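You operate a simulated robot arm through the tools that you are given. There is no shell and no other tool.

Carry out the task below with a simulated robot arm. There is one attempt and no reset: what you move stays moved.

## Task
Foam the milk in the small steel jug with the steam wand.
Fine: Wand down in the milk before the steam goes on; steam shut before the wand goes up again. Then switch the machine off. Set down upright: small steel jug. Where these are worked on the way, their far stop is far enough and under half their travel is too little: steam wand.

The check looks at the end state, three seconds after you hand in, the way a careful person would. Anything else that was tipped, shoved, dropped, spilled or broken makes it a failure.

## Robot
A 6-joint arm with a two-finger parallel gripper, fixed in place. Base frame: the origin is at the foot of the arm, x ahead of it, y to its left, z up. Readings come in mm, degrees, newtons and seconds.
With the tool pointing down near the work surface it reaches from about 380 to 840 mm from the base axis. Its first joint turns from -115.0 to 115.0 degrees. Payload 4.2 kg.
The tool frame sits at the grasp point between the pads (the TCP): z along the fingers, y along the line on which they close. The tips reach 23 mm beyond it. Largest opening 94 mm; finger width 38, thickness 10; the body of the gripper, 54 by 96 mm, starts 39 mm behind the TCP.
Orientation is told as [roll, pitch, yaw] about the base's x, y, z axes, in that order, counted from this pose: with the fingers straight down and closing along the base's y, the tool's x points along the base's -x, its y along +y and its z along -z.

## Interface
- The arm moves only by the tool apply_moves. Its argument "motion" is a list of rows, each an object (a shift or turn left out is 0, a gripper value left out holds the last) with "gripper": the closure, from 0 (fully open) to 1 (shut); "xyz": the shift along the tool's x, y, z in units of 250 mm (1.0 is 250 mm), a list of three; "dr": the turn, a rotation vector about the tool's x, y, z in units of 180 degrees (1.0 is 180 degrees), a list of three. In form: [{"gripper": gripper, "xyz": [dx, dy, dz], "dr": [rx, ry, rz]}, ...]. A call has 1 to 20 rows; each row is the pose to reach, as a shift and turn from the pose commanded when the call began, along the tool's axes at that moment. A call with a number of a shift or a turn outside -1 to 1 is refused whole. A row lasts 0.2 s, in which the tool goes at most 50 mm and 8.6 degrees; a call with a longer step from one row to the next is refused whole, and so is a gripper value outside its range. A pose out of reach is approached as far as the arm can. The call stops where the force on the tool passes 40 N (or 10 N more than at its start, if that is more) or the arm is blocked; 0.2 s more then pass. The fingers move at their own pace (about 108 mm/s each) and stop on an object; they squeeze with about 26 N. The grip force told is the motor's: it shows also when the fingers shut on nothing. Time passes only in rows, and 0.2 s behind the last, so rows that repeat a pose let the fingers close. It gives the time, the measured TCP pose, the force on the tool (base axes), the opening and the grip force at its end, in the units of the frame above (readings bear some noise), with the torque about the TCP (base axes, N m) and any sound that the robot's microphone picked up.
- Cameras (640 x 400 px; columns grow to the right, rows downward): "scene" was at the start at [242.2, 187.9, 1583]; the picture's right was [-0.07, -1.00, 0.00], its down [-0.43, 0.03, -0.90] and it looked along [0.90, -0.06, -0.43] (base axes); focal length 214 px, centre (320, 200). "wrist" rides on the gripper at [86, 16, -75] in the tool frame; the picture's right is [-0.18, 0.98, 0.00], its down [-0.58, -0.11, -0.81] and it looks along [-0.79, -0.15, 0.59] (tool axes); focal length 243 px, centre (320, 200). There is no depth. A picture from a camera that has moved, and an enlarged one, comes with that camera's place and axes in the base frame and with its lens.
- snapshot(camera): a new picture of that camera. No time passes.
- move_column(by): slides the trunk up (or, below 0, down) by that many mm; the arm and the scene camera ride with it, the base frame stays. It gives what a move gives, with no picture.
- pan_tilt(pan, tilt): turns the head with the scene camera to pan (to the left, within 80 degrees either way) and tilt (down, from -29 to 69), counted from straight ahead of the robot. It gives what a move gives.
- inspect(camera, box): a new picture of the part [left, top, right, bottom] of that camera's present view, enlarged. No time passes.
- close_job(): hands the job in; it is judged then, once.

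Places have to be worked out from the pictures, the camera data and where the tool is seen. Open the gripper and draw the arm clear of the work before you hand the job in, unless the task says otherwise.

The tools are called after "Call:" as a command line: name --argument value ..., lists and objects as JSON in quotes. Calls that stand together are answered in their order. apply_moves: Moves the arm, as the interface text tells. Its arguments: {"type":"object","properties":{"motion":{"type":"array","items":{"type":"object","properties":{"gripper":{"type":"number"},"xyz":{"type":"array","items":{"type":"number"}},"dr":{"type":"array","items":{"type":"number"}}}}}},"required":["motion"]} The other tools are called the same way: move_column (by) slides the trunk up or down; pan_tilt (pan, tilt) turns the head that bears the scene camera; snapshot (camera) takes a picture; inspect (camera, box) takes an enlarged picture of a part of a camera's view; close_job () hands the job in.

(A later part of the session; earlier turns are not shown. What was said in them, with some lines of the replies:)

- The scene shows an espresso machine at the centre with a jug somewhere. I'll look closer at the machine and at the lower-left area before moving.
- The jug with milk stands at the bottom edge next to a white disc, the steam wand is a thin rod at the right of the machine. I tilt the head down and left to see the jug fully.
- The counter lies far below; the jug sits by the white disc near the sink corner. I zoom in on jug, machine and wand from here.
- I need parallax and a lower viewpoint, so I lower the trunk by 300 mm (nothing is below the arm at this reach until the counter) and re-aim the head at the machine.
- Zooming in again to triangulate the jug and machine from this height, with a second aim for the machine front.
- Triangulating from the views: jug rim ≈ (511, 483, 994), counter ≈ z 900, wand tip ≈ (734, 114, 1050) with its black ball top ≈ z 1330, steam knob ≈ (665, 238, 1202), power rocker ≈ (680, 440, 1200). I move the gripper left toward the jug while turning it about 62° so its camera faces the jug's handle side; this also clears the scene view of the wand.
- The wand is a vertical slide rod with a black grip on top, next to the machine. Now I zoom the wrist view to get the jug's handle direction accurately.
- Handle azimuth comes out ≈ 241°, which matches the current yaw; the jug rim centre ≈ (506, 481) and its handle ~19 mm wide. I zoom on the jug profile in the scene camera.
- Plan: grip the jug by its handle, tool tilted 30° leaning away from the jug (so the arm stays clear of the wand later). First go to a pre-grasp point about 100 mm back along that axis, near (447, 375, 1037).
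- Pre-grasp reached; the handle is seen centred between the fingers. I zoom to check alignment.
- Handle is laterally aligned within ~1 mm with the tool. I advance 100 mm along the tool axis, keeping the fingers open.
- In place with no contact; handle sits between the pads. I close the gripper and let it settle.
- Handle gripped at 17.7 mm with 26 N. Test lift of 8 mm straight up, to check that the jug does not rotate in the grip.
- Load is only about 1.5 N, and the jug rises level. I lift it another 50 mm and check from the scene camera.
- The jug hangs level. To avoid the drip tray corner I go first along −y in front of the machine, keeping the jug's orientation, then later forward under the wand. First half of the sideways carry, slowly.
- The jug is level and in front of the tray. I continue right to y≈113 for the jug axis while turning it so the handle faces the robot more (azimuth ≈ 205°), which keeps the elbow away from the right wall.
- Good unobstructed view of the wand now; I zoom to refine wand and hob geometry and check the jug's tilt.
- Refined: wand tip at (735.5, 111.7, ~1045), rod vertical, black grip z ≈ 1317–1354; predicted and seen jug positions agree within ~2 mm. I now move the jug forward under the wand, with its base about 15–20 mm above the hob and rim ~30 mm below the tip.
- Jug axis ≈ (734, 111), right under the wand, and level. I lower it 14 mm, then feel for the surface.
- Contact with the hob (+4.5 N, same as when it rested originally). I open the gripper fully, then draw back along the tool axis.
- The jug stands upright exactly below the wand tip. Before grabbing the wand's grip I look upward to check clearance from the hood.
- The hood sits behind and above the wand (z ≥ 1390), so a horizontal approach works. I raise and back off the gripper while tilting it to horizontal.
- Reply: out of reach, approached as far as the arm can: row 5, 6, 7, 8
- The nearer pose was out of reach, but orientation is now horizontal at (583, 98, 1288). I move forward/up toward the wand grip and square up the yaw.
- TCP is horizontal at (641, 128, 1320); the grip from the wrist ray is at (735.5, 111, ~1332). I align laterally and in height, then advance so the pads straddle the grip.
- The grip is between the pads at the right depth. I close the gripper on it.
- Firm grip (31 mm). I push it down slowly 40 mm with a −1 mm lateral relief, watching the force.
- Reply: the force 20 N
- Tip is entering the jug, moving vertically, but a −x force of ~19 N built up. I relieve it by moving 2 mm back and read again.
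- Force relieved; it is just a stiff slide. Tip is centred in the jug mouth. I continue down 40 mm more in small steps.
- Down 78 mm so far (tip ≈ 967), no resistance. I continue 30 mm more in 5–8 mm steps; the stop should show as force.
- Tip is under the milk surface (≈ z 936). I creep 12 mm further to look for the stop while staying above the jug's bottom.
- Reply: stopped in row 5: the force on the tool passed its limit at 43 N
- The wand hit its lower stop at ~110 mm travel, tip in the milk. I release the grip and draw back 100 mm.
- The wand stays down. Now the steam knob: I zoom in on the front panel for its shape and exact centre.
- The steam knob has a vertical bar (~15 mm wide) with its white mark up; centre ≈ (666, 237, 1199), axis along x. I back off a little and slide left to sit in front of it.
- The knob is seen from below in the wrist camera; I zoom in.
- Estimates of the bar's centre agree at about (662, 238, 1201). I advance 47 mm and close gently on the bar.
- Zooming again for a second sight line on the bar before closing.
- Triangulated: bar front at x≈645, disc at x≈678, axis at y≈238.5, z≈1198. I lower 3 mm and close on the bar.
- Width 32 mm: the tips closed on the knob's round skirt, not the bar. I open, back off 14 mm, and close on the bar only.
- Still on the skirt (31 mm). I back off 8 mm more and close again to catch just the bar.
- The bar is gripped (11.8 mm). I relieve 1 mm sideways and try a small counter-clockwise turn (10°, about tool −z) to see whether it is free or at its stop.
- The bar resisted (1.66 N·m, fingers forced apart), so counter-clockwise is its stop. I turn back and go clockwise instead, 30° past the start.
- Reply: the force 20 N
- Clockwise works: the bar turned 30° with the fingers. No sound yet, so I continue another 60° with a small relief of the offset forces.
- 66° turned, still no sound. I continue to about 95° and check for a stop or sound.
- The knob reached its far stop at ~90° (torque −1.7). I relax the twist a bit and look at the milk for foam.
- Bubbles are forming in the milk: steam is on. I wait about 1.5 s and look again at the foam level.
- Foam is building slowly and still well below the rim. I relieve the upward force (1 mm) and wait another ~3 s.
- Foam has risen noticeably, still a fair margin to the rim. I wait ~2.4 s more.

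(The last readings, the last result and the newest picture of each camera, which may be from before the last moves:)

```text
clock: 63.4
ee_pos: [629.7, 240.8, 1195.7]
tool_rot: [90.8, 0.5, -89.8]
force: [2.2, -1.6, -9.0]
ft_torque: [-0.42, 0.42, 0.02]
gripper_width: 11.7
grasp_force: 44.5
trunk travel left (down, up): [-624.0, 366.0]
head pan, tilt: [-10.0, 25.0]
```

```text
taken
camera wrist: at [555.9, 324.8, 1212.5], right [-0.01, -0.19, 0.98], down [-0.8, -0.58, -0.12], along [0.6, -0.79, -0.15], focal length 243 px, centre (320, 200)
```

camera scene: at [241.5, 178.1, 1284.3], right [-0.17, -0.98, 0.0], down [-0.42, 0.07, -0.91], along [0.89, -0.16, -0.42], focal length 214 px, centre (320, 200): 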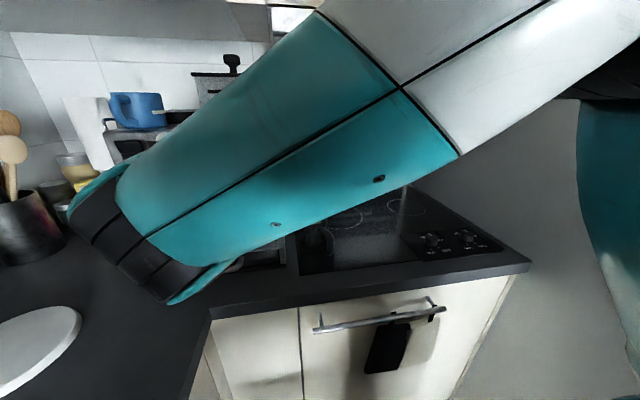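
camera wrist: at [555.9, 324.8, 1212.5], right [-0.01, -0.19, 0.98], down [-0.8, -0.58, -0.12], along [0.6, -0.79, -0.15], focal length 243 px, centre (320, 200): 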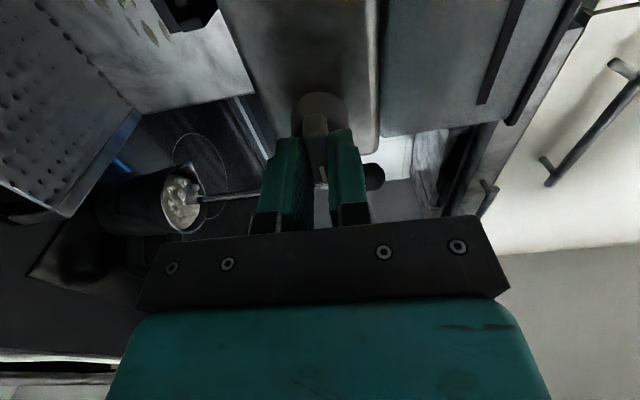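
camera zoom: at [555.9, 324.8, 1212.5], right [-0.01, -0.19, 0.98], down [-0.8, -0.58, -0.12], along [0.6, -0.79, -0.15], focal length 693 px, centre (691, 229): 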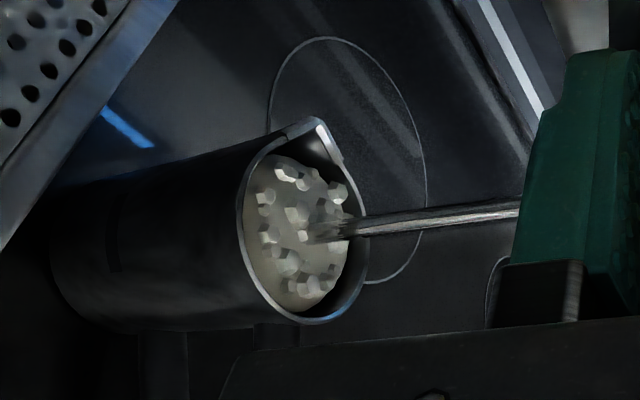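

The foam is white and close under the rim — time to shut. I turn the knob counter-clockwise the full 90° at once, ending slightly against its stop.

Call:
apply_moves --motion '[{"gripper": 1, "dr": [0, 0, -0.0475]}, {"dr": [0, 0, -0.095]}, {"dr": [0, 0, -0.1425]}, {"dr": [0, 0, -0.19]}, {"dr": [0, 0, -0.2375]}, {"dr": [0, 0, -0.285]}, {"dr": [0, 0, -0.3325]}, {"dr": [0, 0, -0.38]}, {"dr": [0, 0, -0.4275]}, {"dr": [0, 0, -0.475]}, {"dr": [0, 0, -0.52]}]'

Call:
inspect --camera "wrist" --box '[220, 60, 420, 220]'

```text
clock: 65.8
ee_pos: [629.3, 240.0, 1196.9]
tool_rot: [-103.7, -86.8, 103.7]
force: [-3.9, -1.6, -11.3]
ft_torque: [1.65, 0.62, -0.23]
gripper_width: 12.5
grasp_force: 45.0
trunk travel left (down, up): [-624.0, 366.0]
head pan, tilt: [-10.0, 25.0]
```

```text
2.50 times, centred on (320, 140) of wrist
camera zoom: at [557.4, 250.2, 1108.4], right [0.0, 0.99, 0.13], down [-0.81, -0.08, 0.58], along [0.58, -0.1, 0.81], focal length 606 px, centre (320, 350)
```

zoom: 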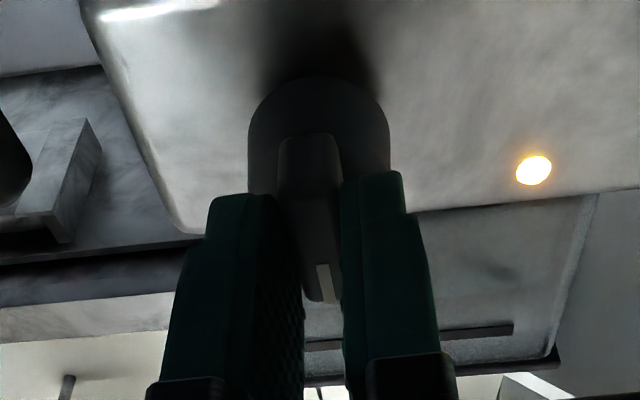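

The knob is back against its closed stop (+1.65 N·m). I ease the twist, open and back away, then check the milk.

Call:
apply_moves --motion '[{"gripper": 1, "dr": [0, 0, 0.01]}, {"gripper": 0, "dr": [0, 0, 0.01]}, {"gripper": 0, "dr": [0, 0, 0.01]}, {"gripper": 0, "dr": [0, 0, 0.01]}, {"gripper": 0, "xyz": [0, 0, -0.06], "dr": [0, 0, 0.013]}, {"gripper": 0, "xyz": [0, -0.1, -0.06], "dr": [0, 0, 0.013]}, {"gripper": 0, "xyz": [0, -0.25, -0.04], "dr": [0, 0, 0.013]}, {"gripper": 0, "xyz": [0, -0.4, 0], "dr": [0, 0, 0.013]}, {"gripper": 0, "xyz": [0, -0.515, 0], "dr": [0, 0, 0.013]}]'

Call:
snapshot --camera "scene"

Call:
snapshot --camera "wrist"

```text
clock: 67.8
ee_pos: [630.3, 110.5, 1203.1]
tool_rot: [-133.7, -89.0, 133.8]
force: [-0.3, 0.2, 0.2]
ft_torque: [0.02, 0.02, -0.04]
gripper_width: 94.1
grasp_force: 0.1
trunk travel left (down, up): [-624.0, 366.0]
head pan, tilt: [-10.0, 25.0]
```

```text
taken
camera scene: at [241.2, 178.5, 1284.2], right [-0.17, -0.98, 0.0], down [-0.42, 0.07, -0.91], along [0.89, -0.16, -0.42], focal length 214 px, centre (320, 200)
```

scene: 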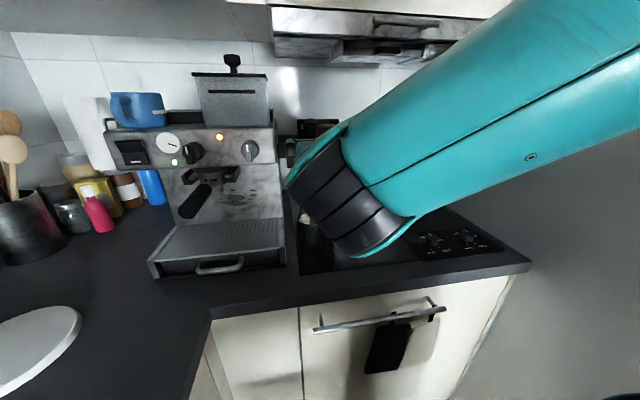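

```text
taken
camera wrist: at [557.1, 124.9, 1115.0], right [-0.01, 0.99, 0.17], down [-0.81, -0.1, 0.57], along [0.58, -0.14, 0.8], focal length 243 px, centre (320, 200)
```

wrist: 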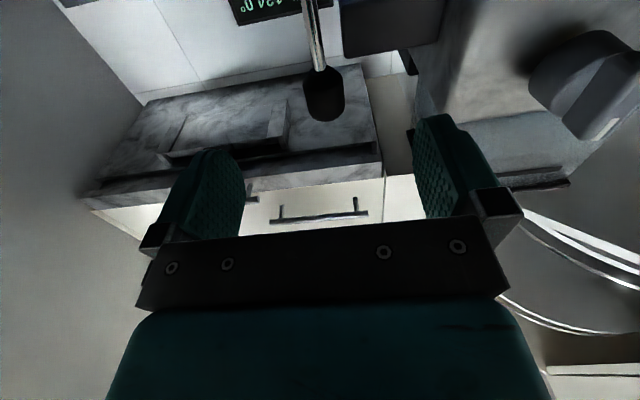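

I check that the knob's mark is up and the foam state in a zoom.

Call:
inspect --camera "scene" --box '[230, 130, 340, 260]'

```text
3.08 times, centred on (285, 195) of scene
camera zoom: at [241.2, 178.5, 1284.2], right [-0.17, -0.98, 0.0], down [-0.42, 0.07, -0.91], along [0.89, -0.16, -0.42], focal length 660 px, centre (428, 215)
```

zoom: 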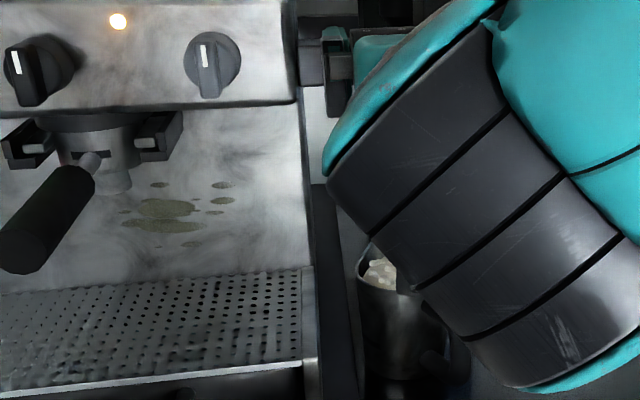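

Steam knob is closed and the foam stays in the jug. Now I go back to the wand's grip (z≈1222), align height and advance.

Call:
apply_moves --motion '[{"gripper": 0, "xyz": [-0.076, 0.003, 0]}, {"xyz": [-0.076, 0.003, 0.1]}, {"xyz": [-0.076, 0.003, 0.2]}, {"xyz": [-0.076, 0.003, 0.3]}, {"xyz": [-0.076, 0.003, 0.418]}, {"xyz": [-0.076, 0.003, 0.418]}]'

Call:
snapshot --camera "wrist"

```text
clock: 69.2
ee_pos: [735.6, 113.5, 1224.2]
tool_rot: [-134.5, -89.0, 134.7]
force: [-0.3, -0.5, -0.5]
ft_torque: [0.02, 0.01, -0.02]
gripper_width: 93.9
grasp_force: 0.2
trunk travel left (down, up): [-624.0, 366.0]
head pan, tilt: [-10.0, 25.0]
```

```text
taken
camera wrist: at [662.1, 126.6, 1135.9], right [-0.01, 0.99, 0.17], down [-0.81, -0.1, 0.57], along [0.58, -0.14, 0.8], focal length 243 px, centre (320, 200)
```

wrist: 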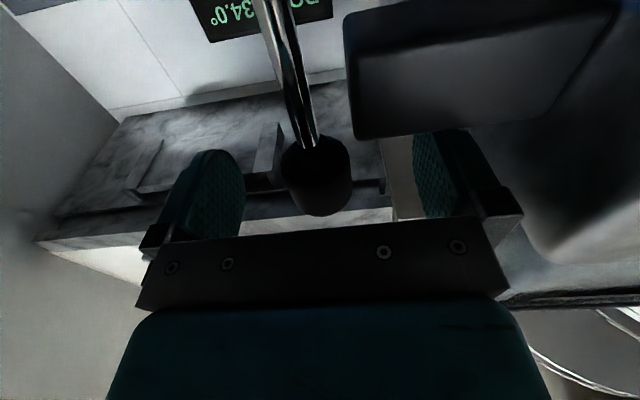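

Same relation as before; no contact forces. I close on the grip.

Call:
apply_moves --motion '[{"gripper": 1, "xyz": [0, -0.006, 0]}, {"gripper": 1, "xyz": [0, -0.006, 0]}, {"gripper": 1, "xyz": [0, -0.006, 0]}, {"gripper": 1, "xyz": [0, -0.006, 0]}]'

Call:
apply_moves --motion '[{"gripper": 1, "xyz": [-0.02, 0, 0]}, {"xyz": [-0.05, 0, 0]}, {"xyz": [-0.09, 0, 0]}, {"xyz": [-0.13, 0, 0]}, {"xyz": [-0.17, 0, 0]}, {"xyz": [-0.2, 0, 0]}]'

```text
clock: 70.2
ee_pos: [735.1, 112.4, 1224.4]
tool_rot: [-135.3, -89.0, 135.6]
force: [2.5, 3.3, 1.5]
ft_torque: [0.05, -0.05, 0.03]
gripper_width: 31.2
grasp_force: 45.1
trunk travel left (down, up): [-624.0, 366.0]
head pan, tilt: [-10.0, 25.0]
```

```text
clock: 71.6
ee_pos: [734.7, 112.5, 1272.9]
tool_rot: [-134.0, -89.0, 134.2]
force: [13.8, -1.7, -1.8]
ft_torque: [-0.17, 0.01, -0.13]
gripper_width: 30.9
grasp_force: 45.2
trunk travel left (down, up): [-624.0, 366.0]
head pan, tilt: [-10.0, 25.0]
```

The wand is rising with it (50 mm). I continue upward with a 1 mm forward correction, creeping at the end to find the top stop.

Call:
apply_moves --motion '[{"gripper": 1, "xyz": [-0.03, 0, 0.004]}, {"xyz": [-0.07, 0, 0.005]}, {"xyz": [-0.11, 0, 0.006]}, {"xyz": [-0.15, 0, 0.007]}, {"xyz": [-0.19, 0, 0.007]}, {"xyz": [-0.21, 0, 0.008]}, {"xyz": [-0.225, 0, 0.008]}, {"xyz": [-0.235, 0, 0.008]}, {"xyz": [-0.245, 0, 0.008]}, {"xyz": [-0.255, 0, 0.008]}]'

Call:
inspect --camera "scene" --box '[260, 100, 380, 260]'

```text
clock: 73.8
ee_pos: [736.0, 112.0, 1335.1]
tool_rot: [-110.4, -89.1, 110.5]
force: [-29.5, -12.1, -25.4]
ft_torque: [-0.05, 0.12, -0.18]
gripper_width: 31.1
grasp_force: 45.5
trunk travel left (down, up): [-624.0, 366.0]
head pan, tilt: [-10.0, 25.0]
```

```text
2.50 times, centred on (320, 180) of scene
camera zoom: at [240.3, 177.4, 1284.1], right [-0.17, -0.98, 0.0], down [-0.42, 0.07, -0.91], along [0.89, -0.16, -0.42], focal length 536 px, centre (320, 250)
```

zoom: 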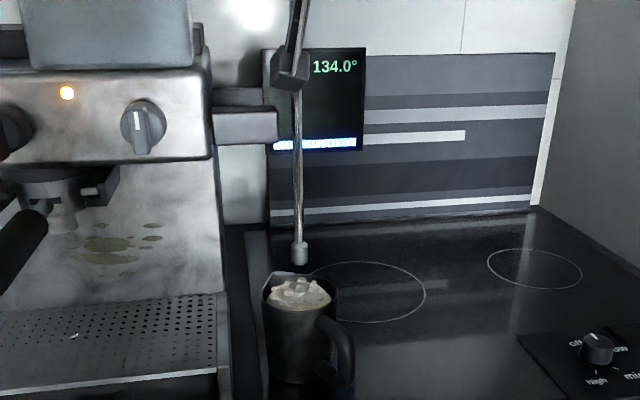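

The wand is at its top stop and clear of the jug; foam sits in the jug without overflow. I open and back away from the grip.

Call:
apply_moves --motion '[{"gripper": 1, "xyz": [0.008, 0, -0.004]}, {"gripper": 0, "xyz": [0.008, 0, -0.004]}, {"gripper": 0, "xyz": [0.008, 0, -0.004]}, {"gripper": 0, "xyz": [0.008, 0, -0.004]}, {"xyz": [0.008, 0, -0.1]}, {"xyz": [0.008, 0, -0.2]}, {"xyz": [0.008, 0, -0.3]}, {"xyz": [0.008, 0, -0.42]}]'

Call:
snapshot --camera "scene"

Call:
inspect --camera "scene" --box '[90, 110, 290, 240]'

```text
clock: 75.6
ee_pos: [630.1, 111.7, 1334.2]
tool_rot: [-131.7, -89.0, 131.9]
force: [1.0, 0.6, -0.9]
ft_torque: [0.03, 0.02, -0.02]
gripper_width: 93.9
grasp_force: 0.0
trunk travel left (down, up): [-624.0, 366.0]
head pan, tilt: [-10.0, 25.0]
```

```text
taken
camera scene: at [241.5, 178.1, 1284.2], right [-0.17, -0.98, 0.0], down [-0.42, 0.07, -0.91], along [0.89, -0.16, -0.42], focal length 214 px, centre (320, 200)
```

scene: 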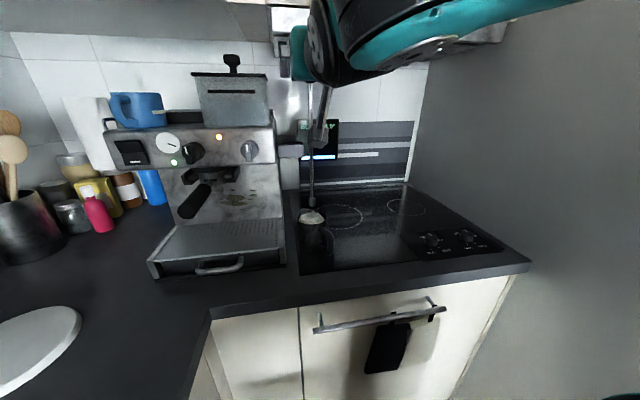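

```text
3.08 times, centred on (190, 175) of scene
camera zoom: at [241.5, 178.1, 1284.2], right [-0.17, -0.98, 0.0], down [-0.42, 0.07, -0.91], along [0.89, -0.16, -0.42], focal length 660 px, centre (720, 277)
```

zoom: 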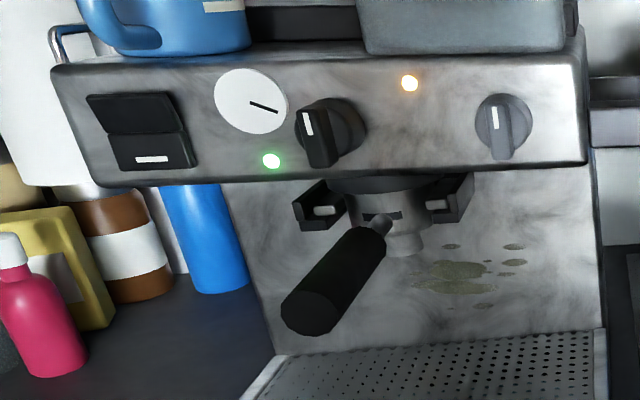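

The wand is up. Now the power rocker at about (682, 444, 1197), panel plane x≈690. I zoom in to see which half is pressed.

Call:
inspect --camera "scene" --box '[105, 125, 165, 175]'

Call:
inspect --camera "scene" --box '[270, 180, 360, 270]'

```text
8.00 times, centred on (135, 150) of scene
camera zoom: at [241.5, 178.1, 1284.2], right [-0.17, -0.98, 0.0], down [-0.42, 0.07, -0.91], along [0.89, -0.16, -0.42], focal length 1716 px, centre (1800, 600)
```

zoom: 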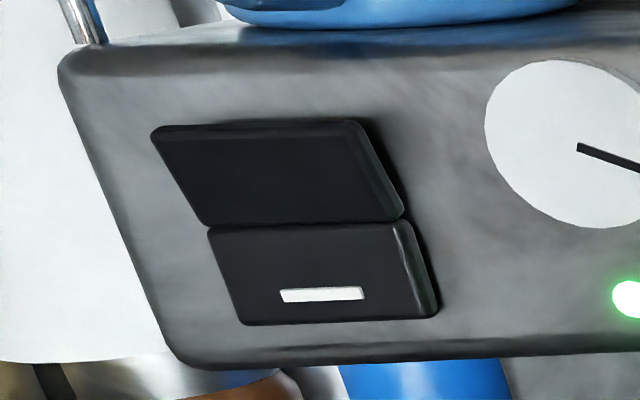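

```text
4.44 times, centred on (315, 225) of scene
camera zoom: at [241.5, 178.1, 1284.2], right [-0.17, -0.98, 0.0], down [-0.42, 0.07, -0.91], along [0.89, -0.16, -0.42], focal length 953 px, centre (342, 89)
```

zoom: 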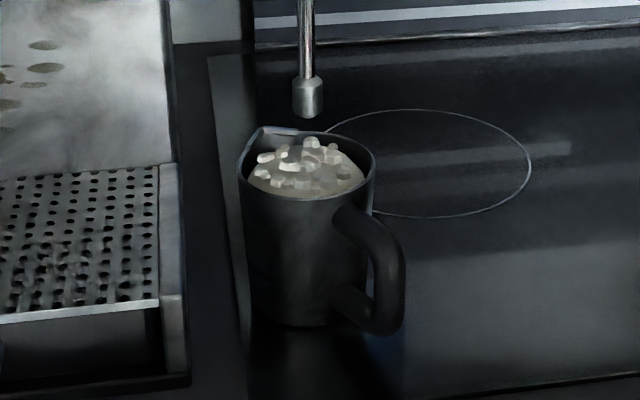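

The upper rocker half sticks out more while the marked lower half is pressed (= on), so off means pressing the upper half. The jug's foam is fine. I move left with fingers closed, staying ~60 mm in front of the panel.

Call:
apply_moves --motion '[{"gripper": 1, "xyz": [0.03, 0.05, -0.1]}, {"xyz": [0.06, 0.15, -0.15]}, {"xyz": [0.1, 0.27, -0.15]}, {"xyz": [0.14, 0.4, -0.15]}, {"xyz": [0.18, 0.53, -0.15]}, {"xyz": [0.22, 0.66, -0.15]}, {"xyz": [0.25, 0.8, -0.15]}]'

Call:
apply_moves --motion '[{"gripper": 1, "xyz": [0.04, 0.12, 0]}, {"xyz": [0.09, 0.25, 0]}, {"xyz": [0.14, 0.38, 0]}, {"xyz": [0.18, 0.48, 0]}, {"xyz": [0.2, 0.525, 0]}, {"xyz": [0.2, 0.525, 0]}]'

Call:
snapshot --camera "wrist"

Call:
snapshot --camera "scene"

```text
clock: 77.2
ee_pos: [593.5, 310.8, 1270.6]
tool_rot: [-138.3, -89.0, 138.5]
force: [-0.5, 0.0, 1.0]
ft_torque: [0.02, 0.03, 0.02]
gripper_width: 0.0
grasp_force: 25.5
trunk travel left (down, up): [-624.0, 366.0]
head pan, tilt: [-10.0, 25.0]
```

```text
clock: 78.6
ee_pos: [593.7, 441.7, 1217.4]
tool_rot: [-132.9, -88.9, 133.2]
force: [-0.2, -0.3, -0.2]
ft_torque: [-0.01, -0.01, 0.0]
gripper_width: 0.3
grasp_force: 26.1
trunk travel left (down, up): [-624.0, 366.0]
head pan, tilt: [-10.0, 25.0]
```

```text
taken
camera wrist: at [521.0, 456.3, 1129.3], right [-0.01, 0.99, 0.17], down [-0.81, -0.1, 0.57], along [0.58, -0.14, 0.8], focal length 243 px, centre (320, 200)
```

wrist: 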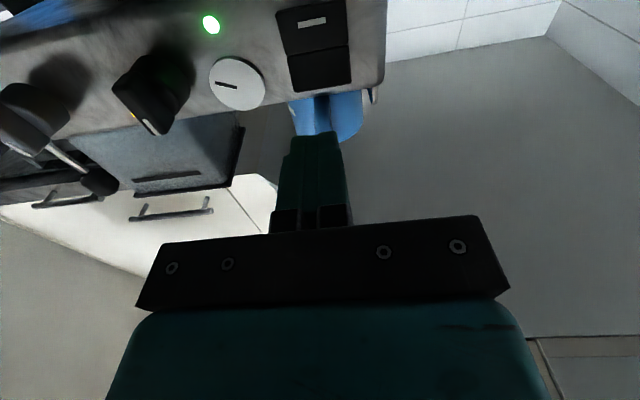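

```text
taken
camera scene: at [241.2, 178.3, 1283.9], right [-0.17, -0.99, 0.0], down [-0.42, 0.07, -0.9], along [0.89, -0.15, -0.43], focal length 214 px, centre (320, 200)
```

scene: 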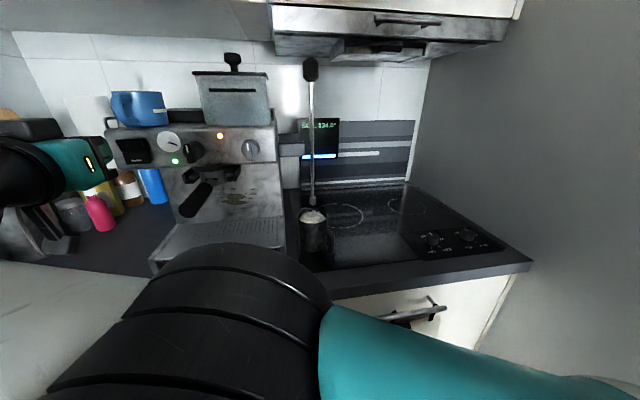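

In front of the rocker. I zoom the wrist view for the rocker's profile from below.

Call:
inspect --camera "wrist" --box '[250, 0, 390, 150]'

```text
2.67 times, centred on (320, 75) of wrist
camera zoom: at [521.0, 456.3, 1129.3], right [-0.01, 0.99, 0.17], down [-0.81, -0.1, 0.57], along [0.58, -0.14, 0.8], focal length 647 px, centre (320, 533)
```

zoom: 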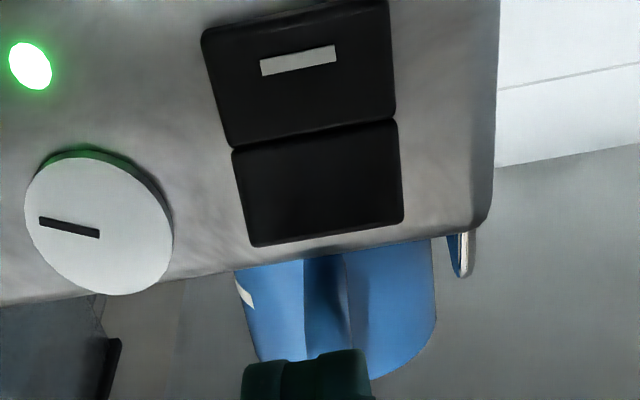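

Upper rocker half spans z≈1198–1219 at y≈442. I raise 2 mm, approach to just short of it, then press in small steps.

Call:
apply_moves --motion '[{"gripper": 1, "xyz": [-0.008, 0.002, 0.08]}, {"xyz": [-0.008, 0.002, 0.16]}, {"xyz": [-0.008, 0.002, 0.21]}, {"xyz": [-0.008, 0.002, 0.22]}, {"xyz": [-0.008, 0.002, 0.23]}, {"xyz": [-0.008, 0.002, 0.24]}, {"xyz": [-0.008, 0.002, 0.248]}, {"xyz": [-0.008, 0.002, 0.256]}, {"xyz": [-0.008, 0.002, 0.264]}]'

Call:
snapshot --camera "wrist"

Call:
inspect --camera "scene" --box '[90, 110, 290, 240]'

```text
clock: 80.6
ee_pos: [656.6, 432.3, 1217.0]
tool_rot: [-134.5, -89.0, 134.8]
force: [-0.1, 0.2, -0.1]
ft_torque: [-0.01, 0.02, 0.0]
gripper_width: 0.1
grasp_force: 26.0
out of reach, approached as far as the arm can: row 2, 3, 4, 5, 6, 7, 8, 9
trunk travel left (down, up): [-624.0, 366.0]
head pan, tilt: [-10.0, 25.0]
```

```text
taken
camera wrist: at [583.8, 446.1, 1129.1], right [-0.01, 0.99, 0.17], down [-0.81, -0.1, 0.57], along [0.58, -0.14, 0.8], focal length 243 px, centre (320, 200)
```

wrist: 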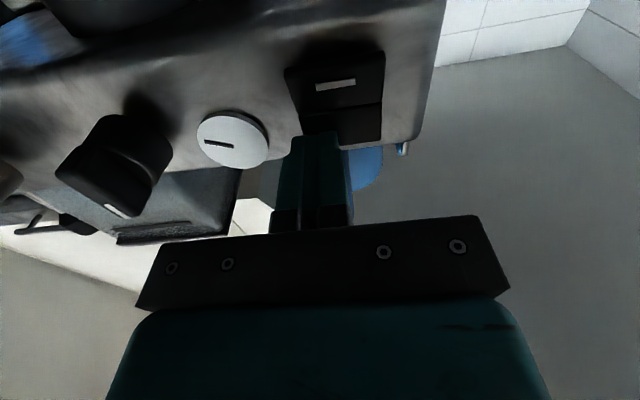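

```text
3.08 times, centred on (190, 175) of scene
camera zoom: at [241.2, 178.2, 1284.2], right [-0.17, -0.98, 0.0], down [-0.42, 0.07, -0.91], along [0.89, -0.16, -0.42], focal length 660 px, centre (720, 277)
```

zoom: 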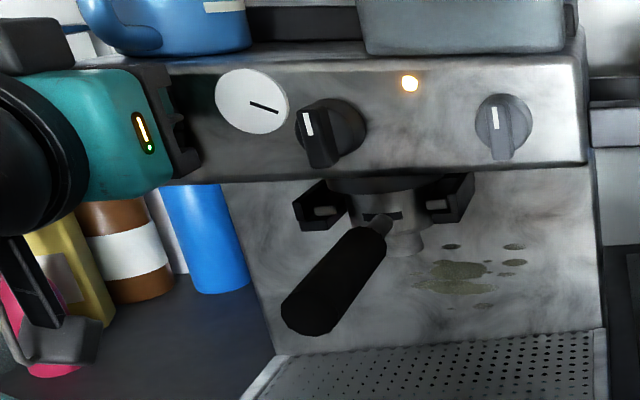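

The straight approach ran out of reach (wrist-limited) at (657, 432), 10 mm off. I back off 40 mm and yaw the tool 30° toward the radial direction, which should extend the reach.

Call:
apply_moves --motion '[{"gripper": 1, "xyz": [0, 0, -0.08]}, {"xyz": [0, 0, -0.16]}, {"xyz": [0, -0.015, -0.16], "dr": [-0.0417, 0, 0]}, {"xyz": [0, -0.03, -0.16], "dr": [-0.0833, 0, 0]}, {"xyz": [0, -0.045, -0.16], "dr": [-0.125, 0, 0]}, {"xyz": [0, -0.06, -0.16], "dr": [-0.1667, 0, 0]}, {"xyz": [0, -0.06, -0.16], "dr": [-0.1667, 0, 0]}]'

Call:
snapshot --camera "wrist"

Call:
snapshot --camera "scene"

```text
clock: 82.2
ee_pos: [646.1, 529.0, 1264.6]
tool_rot: [-103.8, -89.0, 134.1]
force: [0.5, 0.1, -0.1]
ft_torque: [0.04, -0.02, 0.0]
gripper_width: 0.0
grasp_force: 25.9
out of reach, approached as far as the arm can: row 2, 3, 4, 5, 6, 7
trunk travel left (down, up): [-624.0, 366.0]
head pan, tilt: [-10.0, 25.0]
```

```text
taken
camera wrist: at [576.4, 503.3, 1177.8], right [-0.5, 0.85, 0.17], down [-0.65, -0.49, 0.58], along [0.58, 0.18, 0.8], focal length 243 px, centre (320, 200)
```

wrist: 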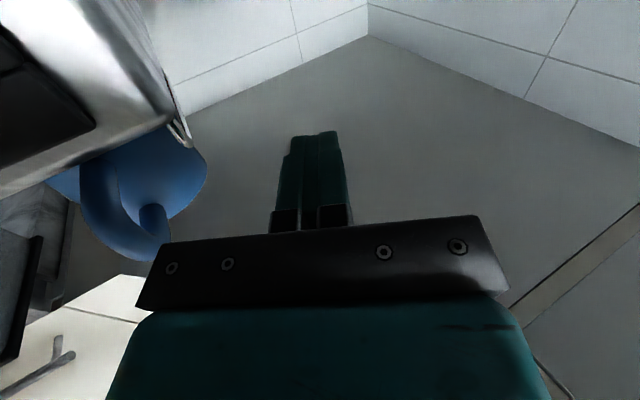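

```text
taken
camera scene: at [241.2, 178.2, 1284.2], right [-0.17, -0.98, 0.0], down [-0.42, 0.07, -0.91], along [0.89, -0.16, -0.42], focal length 214 px, centre (320, 200)
```

scene: 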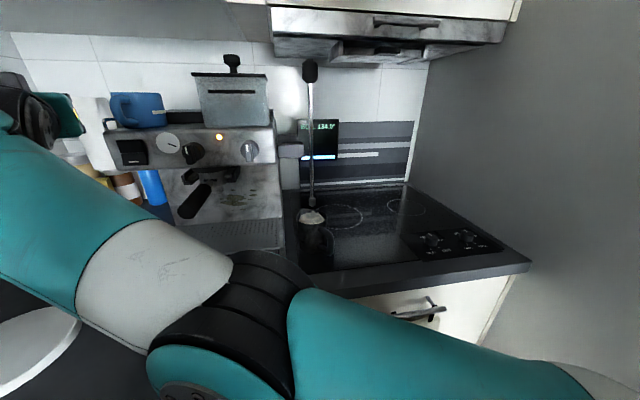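

The arm's solver wandered to (646, 529, 1264), free of contact. Let me check the rocker/LED state before going on.

Call:
inspect --camera "scene" --box '[60, 90, 220, 210]'

```text
3.33 times, centred on (140, 150) of scene
camera zoom: at [241.2, 178.2, 1284.2], right [-0.17, -0.98, 0.0], down [-0.42, 0.07, -0.91], along [0.89, -0.16, -0.42], focal length 715 px, centre (920, 367)
```

zoom: 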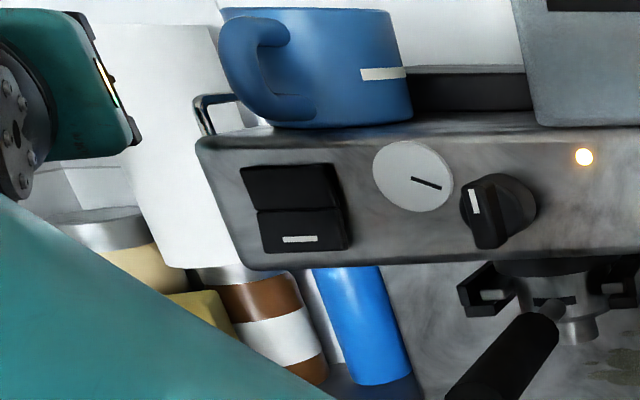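

The green lamp is out and the rocker's profile has changed, so the press worked: the machine seems off. I look closer at the rocker, orange lamp, and display.

Call:
inspect --camera "scene" --box '[105, 125, 165, 175]'

Call:
inspect --camera "scene" --box '[200, 110, 350, 240]'

```text
8.00 times, centred on (135, 150) of scene
camera zoom: at [241.2, 178.2, 1284.2], right [-0.17, -0.98, 0.0], down [-0.42, 0.07, -0.91], along [0.89, -0.16, -0.42], focal length 1716 px, centre (1800, 600)
```

zoom: 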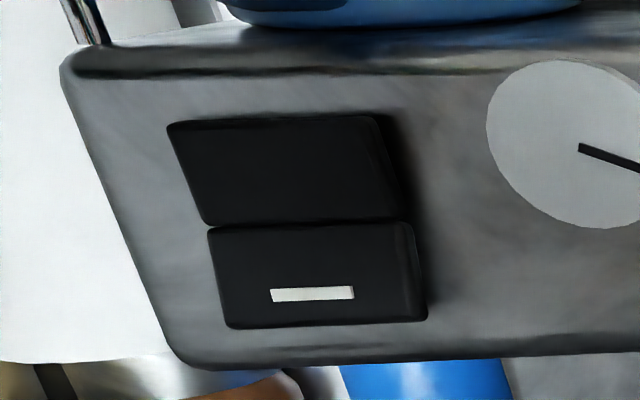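

```text
3.08 times, centred on (275, 175) of scene
camera zoom: at [241.2, 178.2, 1284.2], right [-0.17, -0.98, 0.0], down [-0.42, 0.07, -0.91], along [0.89, -0.16, -0.42], focal length 660 px, centre (458, 277)
```

zoom: 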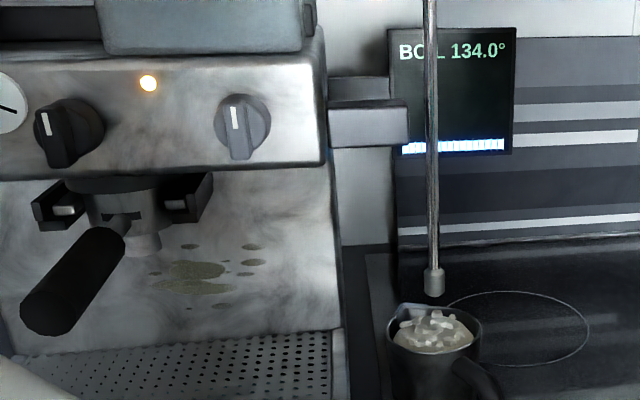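

Rocker flipped to its other side, green lamp off, steam knob closed, wand up, jug upright with foam. I draw the arm back along the tool axis in small steps and open the gripper.

Call:
apply_moves --motion '[{"gripper": 1, "xyz": [0, 0, -0.04]}, {"xyz": [0, 0, -0.08]}, {"xyz": [0, 0, -0.12]}]'

Call:
snapshot --camera "scene"

```text
clock: 83.0
ee_pos: [633.2, 527.4, 1267.5]
tool_rot: [-104.4, -88.9, 134.1]
force: [-0.2, -0.1, -0.4]
ft_torque: [0.0, -0.04, -0.01]
gripper_width: 0.0
grasp_force: 26.1
out of reach, approached as far as the arm can: row 1, 2, 3
trunk travel left (down, up): [-624.0, 366.0]
head pan, tilt: [-10.0, 25.0]
```

```text
taken
camera scene: at [241.4, 178.3, 1284.1], right [-0.17, -0.98, 0.0], down [-0.42, 0.07, -0.91], along [0.89, -0.16, -0.42], focal length 214 px, centre (320, 200)
```

scene: 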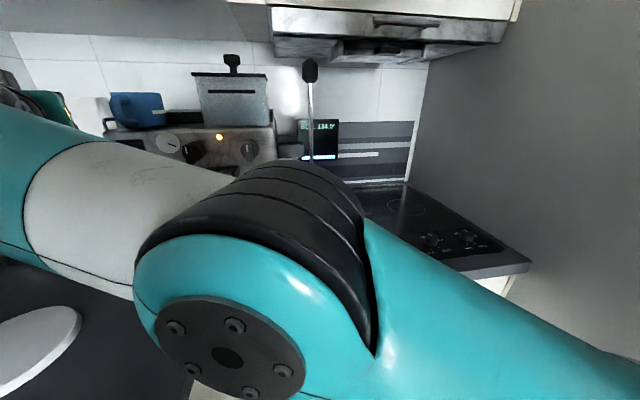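

The horizontal orientation is what limits the arm here. I tilt the tool downward by 45° in place, then retreat.

Call:
apply_moves --motion '[{"gripper": 1, "dr": [0, 0.04, 0]}, {"dr": [0, 0.08, 0]}, {"dr": [0, 0.12, 0]}]'

Call:
snapshot --camera "scene"

```text
clock: 83.8
ee_pos: [624.5, 499.4, 1248.1]
tool_rot: [-2.8, -68.5, 32.9]
force: [-0.1, 0.0, -0.6]
ft_torque: [0.03, -0.04, -0.04]
gripper_width: 0.1
grasp_force: 26.3
out of reach, approached as far as the arm can: row 2, 3
trunk travel left (down, up): [-624.0, 366.0]
head pan, tilt: [-10.0, 25.0]
```

```text
taken
camera scene: at [241.2, 178.5, 1284.1], right [-0.17, -0.98, 0.0], down [-0.42, 0.07, -0.91], along [0.89, -0.16, -0.42], focal length 214 px, centre (320, 200)
```

scene: 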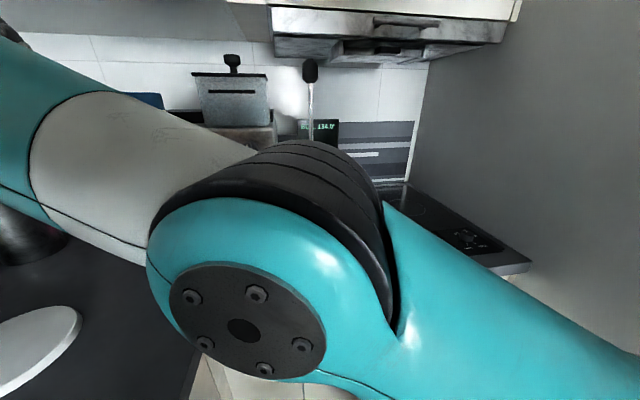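

I combine a retreat toward the earlier well-reachable pose (≈ (442, 364, 1241), tool down) with further tilting down.

Call:
apply_moves --motion '[{"gripper": 1, "xyz": [0.029, -0.006, -0.074], "dr": [0, 0.038, 0]}, {"xyz": [0.058, -0.011, -0.148], "dr": [0, 0.076, 0]}, {"xyz": [0.088, -0.017, -0.223], "dr": [0, 0.114, 0]}, {"xyz": [0.117, -0.022, -0.297], "dr": [0, 0.152, 0]}, {"xyz": [0.146, -0.028, -0.371], "dr": [0, 0.19, 0]}]'

Call:
snapshot --camera "scene"

```text
clock: 85.0
ee_pos: [508.9, 431.3, 1216.2]
tool_rot: [-1.0, -35.9, 30.2]
force: [-0.2, -2.0, 0.5]
ft_torque: [0.06, 0.03, 0.09]
gripper_width: 0.0
grasp_force: 25.9
out of reach, approached as far as the arm can: row 1, 2, 3, 4, 5
trunk travel left (down, up): [-624.0, 366.0]
head pan, tilt: [-10.0, 25.0]
```

```text
taken
camera scene: at [241.6, 177.0, 1286.2], right [-0.17, -0.98, 0.0], down [-0.4, 0.07, -0.92], along [0.9, -0.16, -0.4], focal length 214 px, centre (320, 200)
```

scene: 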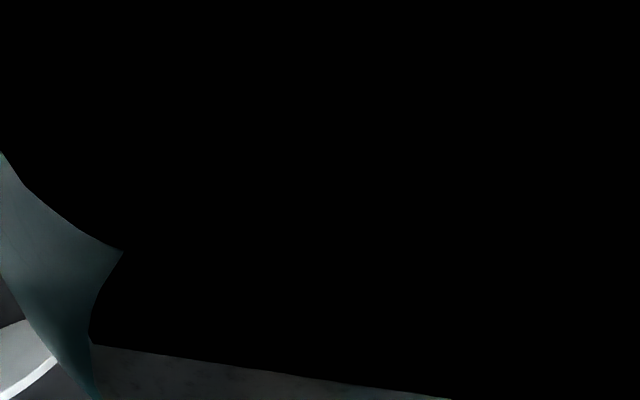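

The elbow came up against the head camera. I bring the tool down and right, which lowers the elbow away from the head.

Call:
apply_moves --motion '[{"gripper": 1, "xyz": [0.058, -0.023, 0.057]}, {"xyz": [0.116, -0.046, 0.114]}, {"xyz": [0.174, -0.069, 0.171]}, {"xyz": [0.231, -0.092, 0.228]}, {"xyz": [0.289, -0.115, 0.285]}, {"xyz": [0.347, -0.138, 0.342]}]'

Call:
snapshot --camera "scene"

Call:
snapshot --camera "wrist"

```text
clock: 86.4
ee_pos: [504.0, 393.1, 1094.7]
tool_rot: [-1.3, -34.5, 30.8]
force: [0.1, 1.0, -0.2]
ft_torque: [0.02, 0.01, -0.02]
gripper_width: 0.0
grasp_force: 25.6
trunk travel left (down, up): [-624.0, 366.0]
head pan, tilt: [-10.0, 25.0]
```

```text
taken
camera scene: at [241.2, 178.1, 1284.3], right [-0.17, -0.98, 0.0], down [-0.42, 0.07, -0.91], along [0.89, -0.16, -0.42], focal length 214 px, centre (320, 200)
```

scene: 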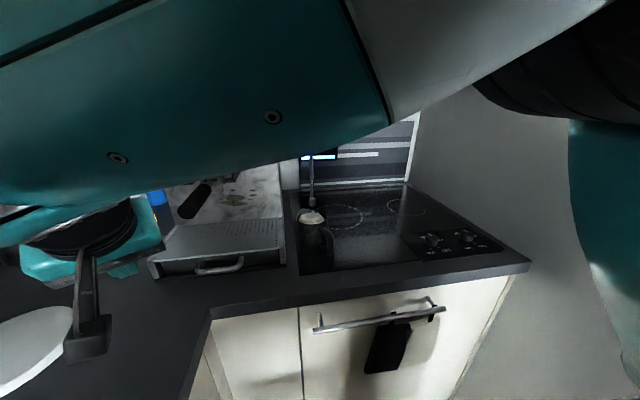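

```text
taken
camera wrist: at [398.5, 348.8, 1107.0], right [-0.36, 0.93, 0.09], down [0.07, -0.07, 1.0], along [0.93, 0.37, -0.04], focal length 243 px, centre (320, 200)
```

wrist: 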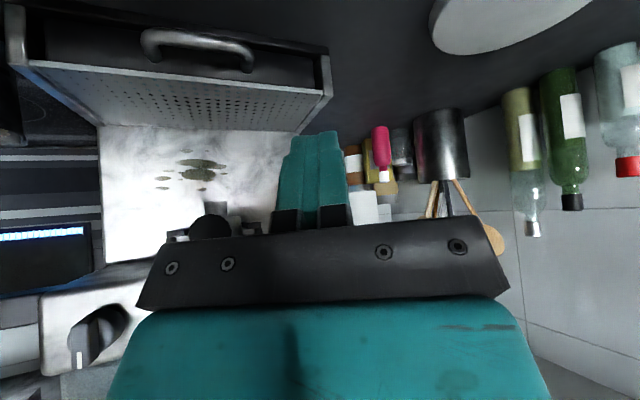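

Clean configuration again, and the head is back to its set tilt. I retreat a bit further toward the robot and up, tool turning down, and open the gripper.

Call:
apply_moves --motion '[{"gripper": 0, "xyz": [0.027, -0.017, -0.077], "dr": [0, 0.033, 0]}, {"xyz": [0.054, -0.033, -0.154], "dr": [0, 0.067, 0]}, {"xyz": [0.081, -0.05, -0.23], "dr": [0, 0.1, 0]}, {"xyz": [0.108, -0.066, -0.307], "dr": [0, 0.133, 0]}, {"xyz": [0.135, -0.083, -0.384], "dr": [0, 0.1667, 0]}, {"xyz": [0.135, -0.083, -0.384], "dr": [0, 0.1667, 0]}]'

Call:
pan_tilt --pan 5 --tilt 35

Call:
snapshot --camera "scene"

```text
clock: 87.8
ee_pos: [442.1, 334.8, 1158.1]
tool_rot: [-1.0, -4.3, 30.3]
force: [0.4, 0.7, -0.2]
ft_torque: [0.02, -0.04, -0.02]
gripper_width: 93.8
grasp_force: 0.0
trunk travel left (down, up): [-624.0, 366.0]
head pan, tilt: [-10.0, 25.0]
```

```text
clock: 88.6
ee_pos: [442.5, 335.7, 1157.0]
tool_rot: [-1.0, -4.4, 30.3]
force: [-0.2, 0.3, 0.9]
ft_torque: [0.04, 0.02, 0.0]
gripper_width: 94.1
grasp_force: 0.0
trunk travel left (down, up): [-624.0, 366.0]
head pan, tilt: [5.0, 35.0]
```

```text
taken
camera scene: at [238.2, 201.7, 1268.5], right [0.09, -1.0, 0.0], down [-0.57, -0.05, -0.82], along [0.82, 0.07, -0.57], focal length 214 px, centre (320, 200)
```

scene: 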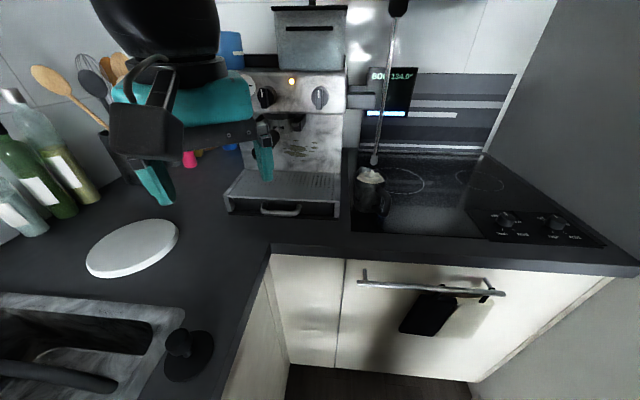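

Arm is clear. A last zoom on the jug and the panel, from this viewpoint.

Call:
inspect --camera "scene" --box '[330, 130, 420, 230]'

Call:
pan_tilt --pan 0 --tilt 15

Call:
snapshot --camera "scene"

```text
4.00 times, centred on (375, 180) of scene
camera zoom: at [238.2, 201.7, 1268.5], right [0.09, -1.0, 0.0], down [-0.57, -0.05, -0.82], along [0.82, 0.07, -0.57], focal length 858 px, centre (100, 280)
```

zoom: 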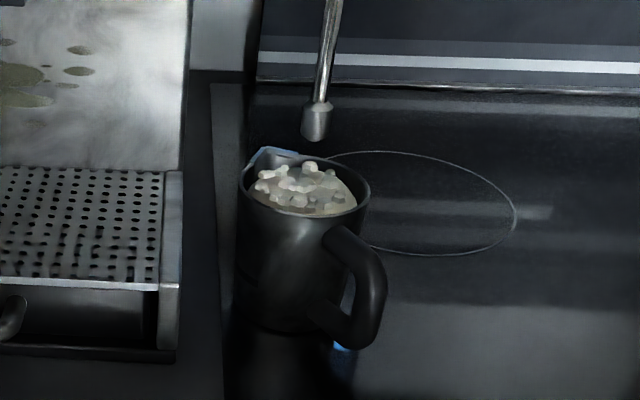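

```text
clock: 89.4
ee_pos: [441.3, 335.2, 1158.0]
tool_rot: [-1.0, -4.6, 30.3]
force: [-0.6, -0.6, 0.4]
ft_torque: [0.02, 0.02, -0.01]
gripper_width: 94.0
grasp_force: 0.1
trunk travel left (down, up): [-624.0, 366.0]
head pan, tilt: [0.0, 15.0]
```

```text
taken
camera scene: at [243.9, 194.1, 1300.4], right [0.0, -1.0, 0.0], down [-0.26, 0.0, -0.97], along [0.97, 0.0, -0.26], focal length 214 px, centre (320, 200)
```

scene: 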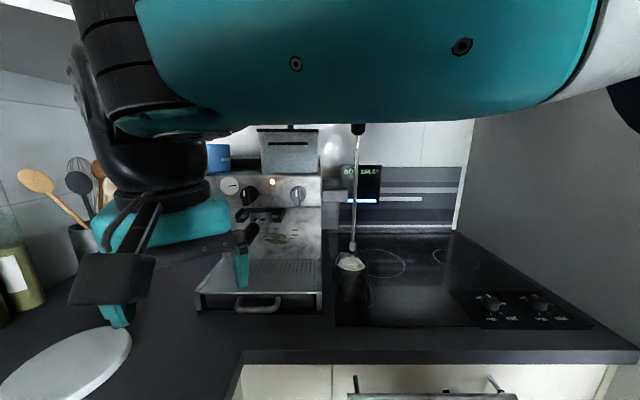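

The jug stands upright with foam and no spill, the wand is up, the steam knob is shut, the machine's power lamp is out, and the arm is open and clear. I hand in the job.

Call:
close_job

```text
The job is handed in.
```

The milk in the small steel jug is foamed and I've handed the job in; I haven't seen the result of the check.

- **Foaming:** I set the jug under the steam wand and lowered the wand to its bottom stop, with the tip in the milk. I opened the steam fully until white foam rose close under the rim. I shut the steam against its stop before raising the wand back to its top stop.
- **Jug:** it stands upright on the hob under the raised wand, with no spill visible. I left it there rather than taking it back to its place by the white disc.
- **Machine off:** I pressed the upper half of the power rocker. The rocker flipped and the green lamp went out. The orange lamp was still lit and the display still read 134.0° afterwards. I took this to be boiler heat but couldn't confirm it.
- **Arm:** while I was backing away from the machine, the elbow pressed against the head camera and shifted its tilt slightly. It went back to its set angle once I moved the arm. I saw no sign that anything else was knocked or moved. The arm is clear of the work with the gripper open.
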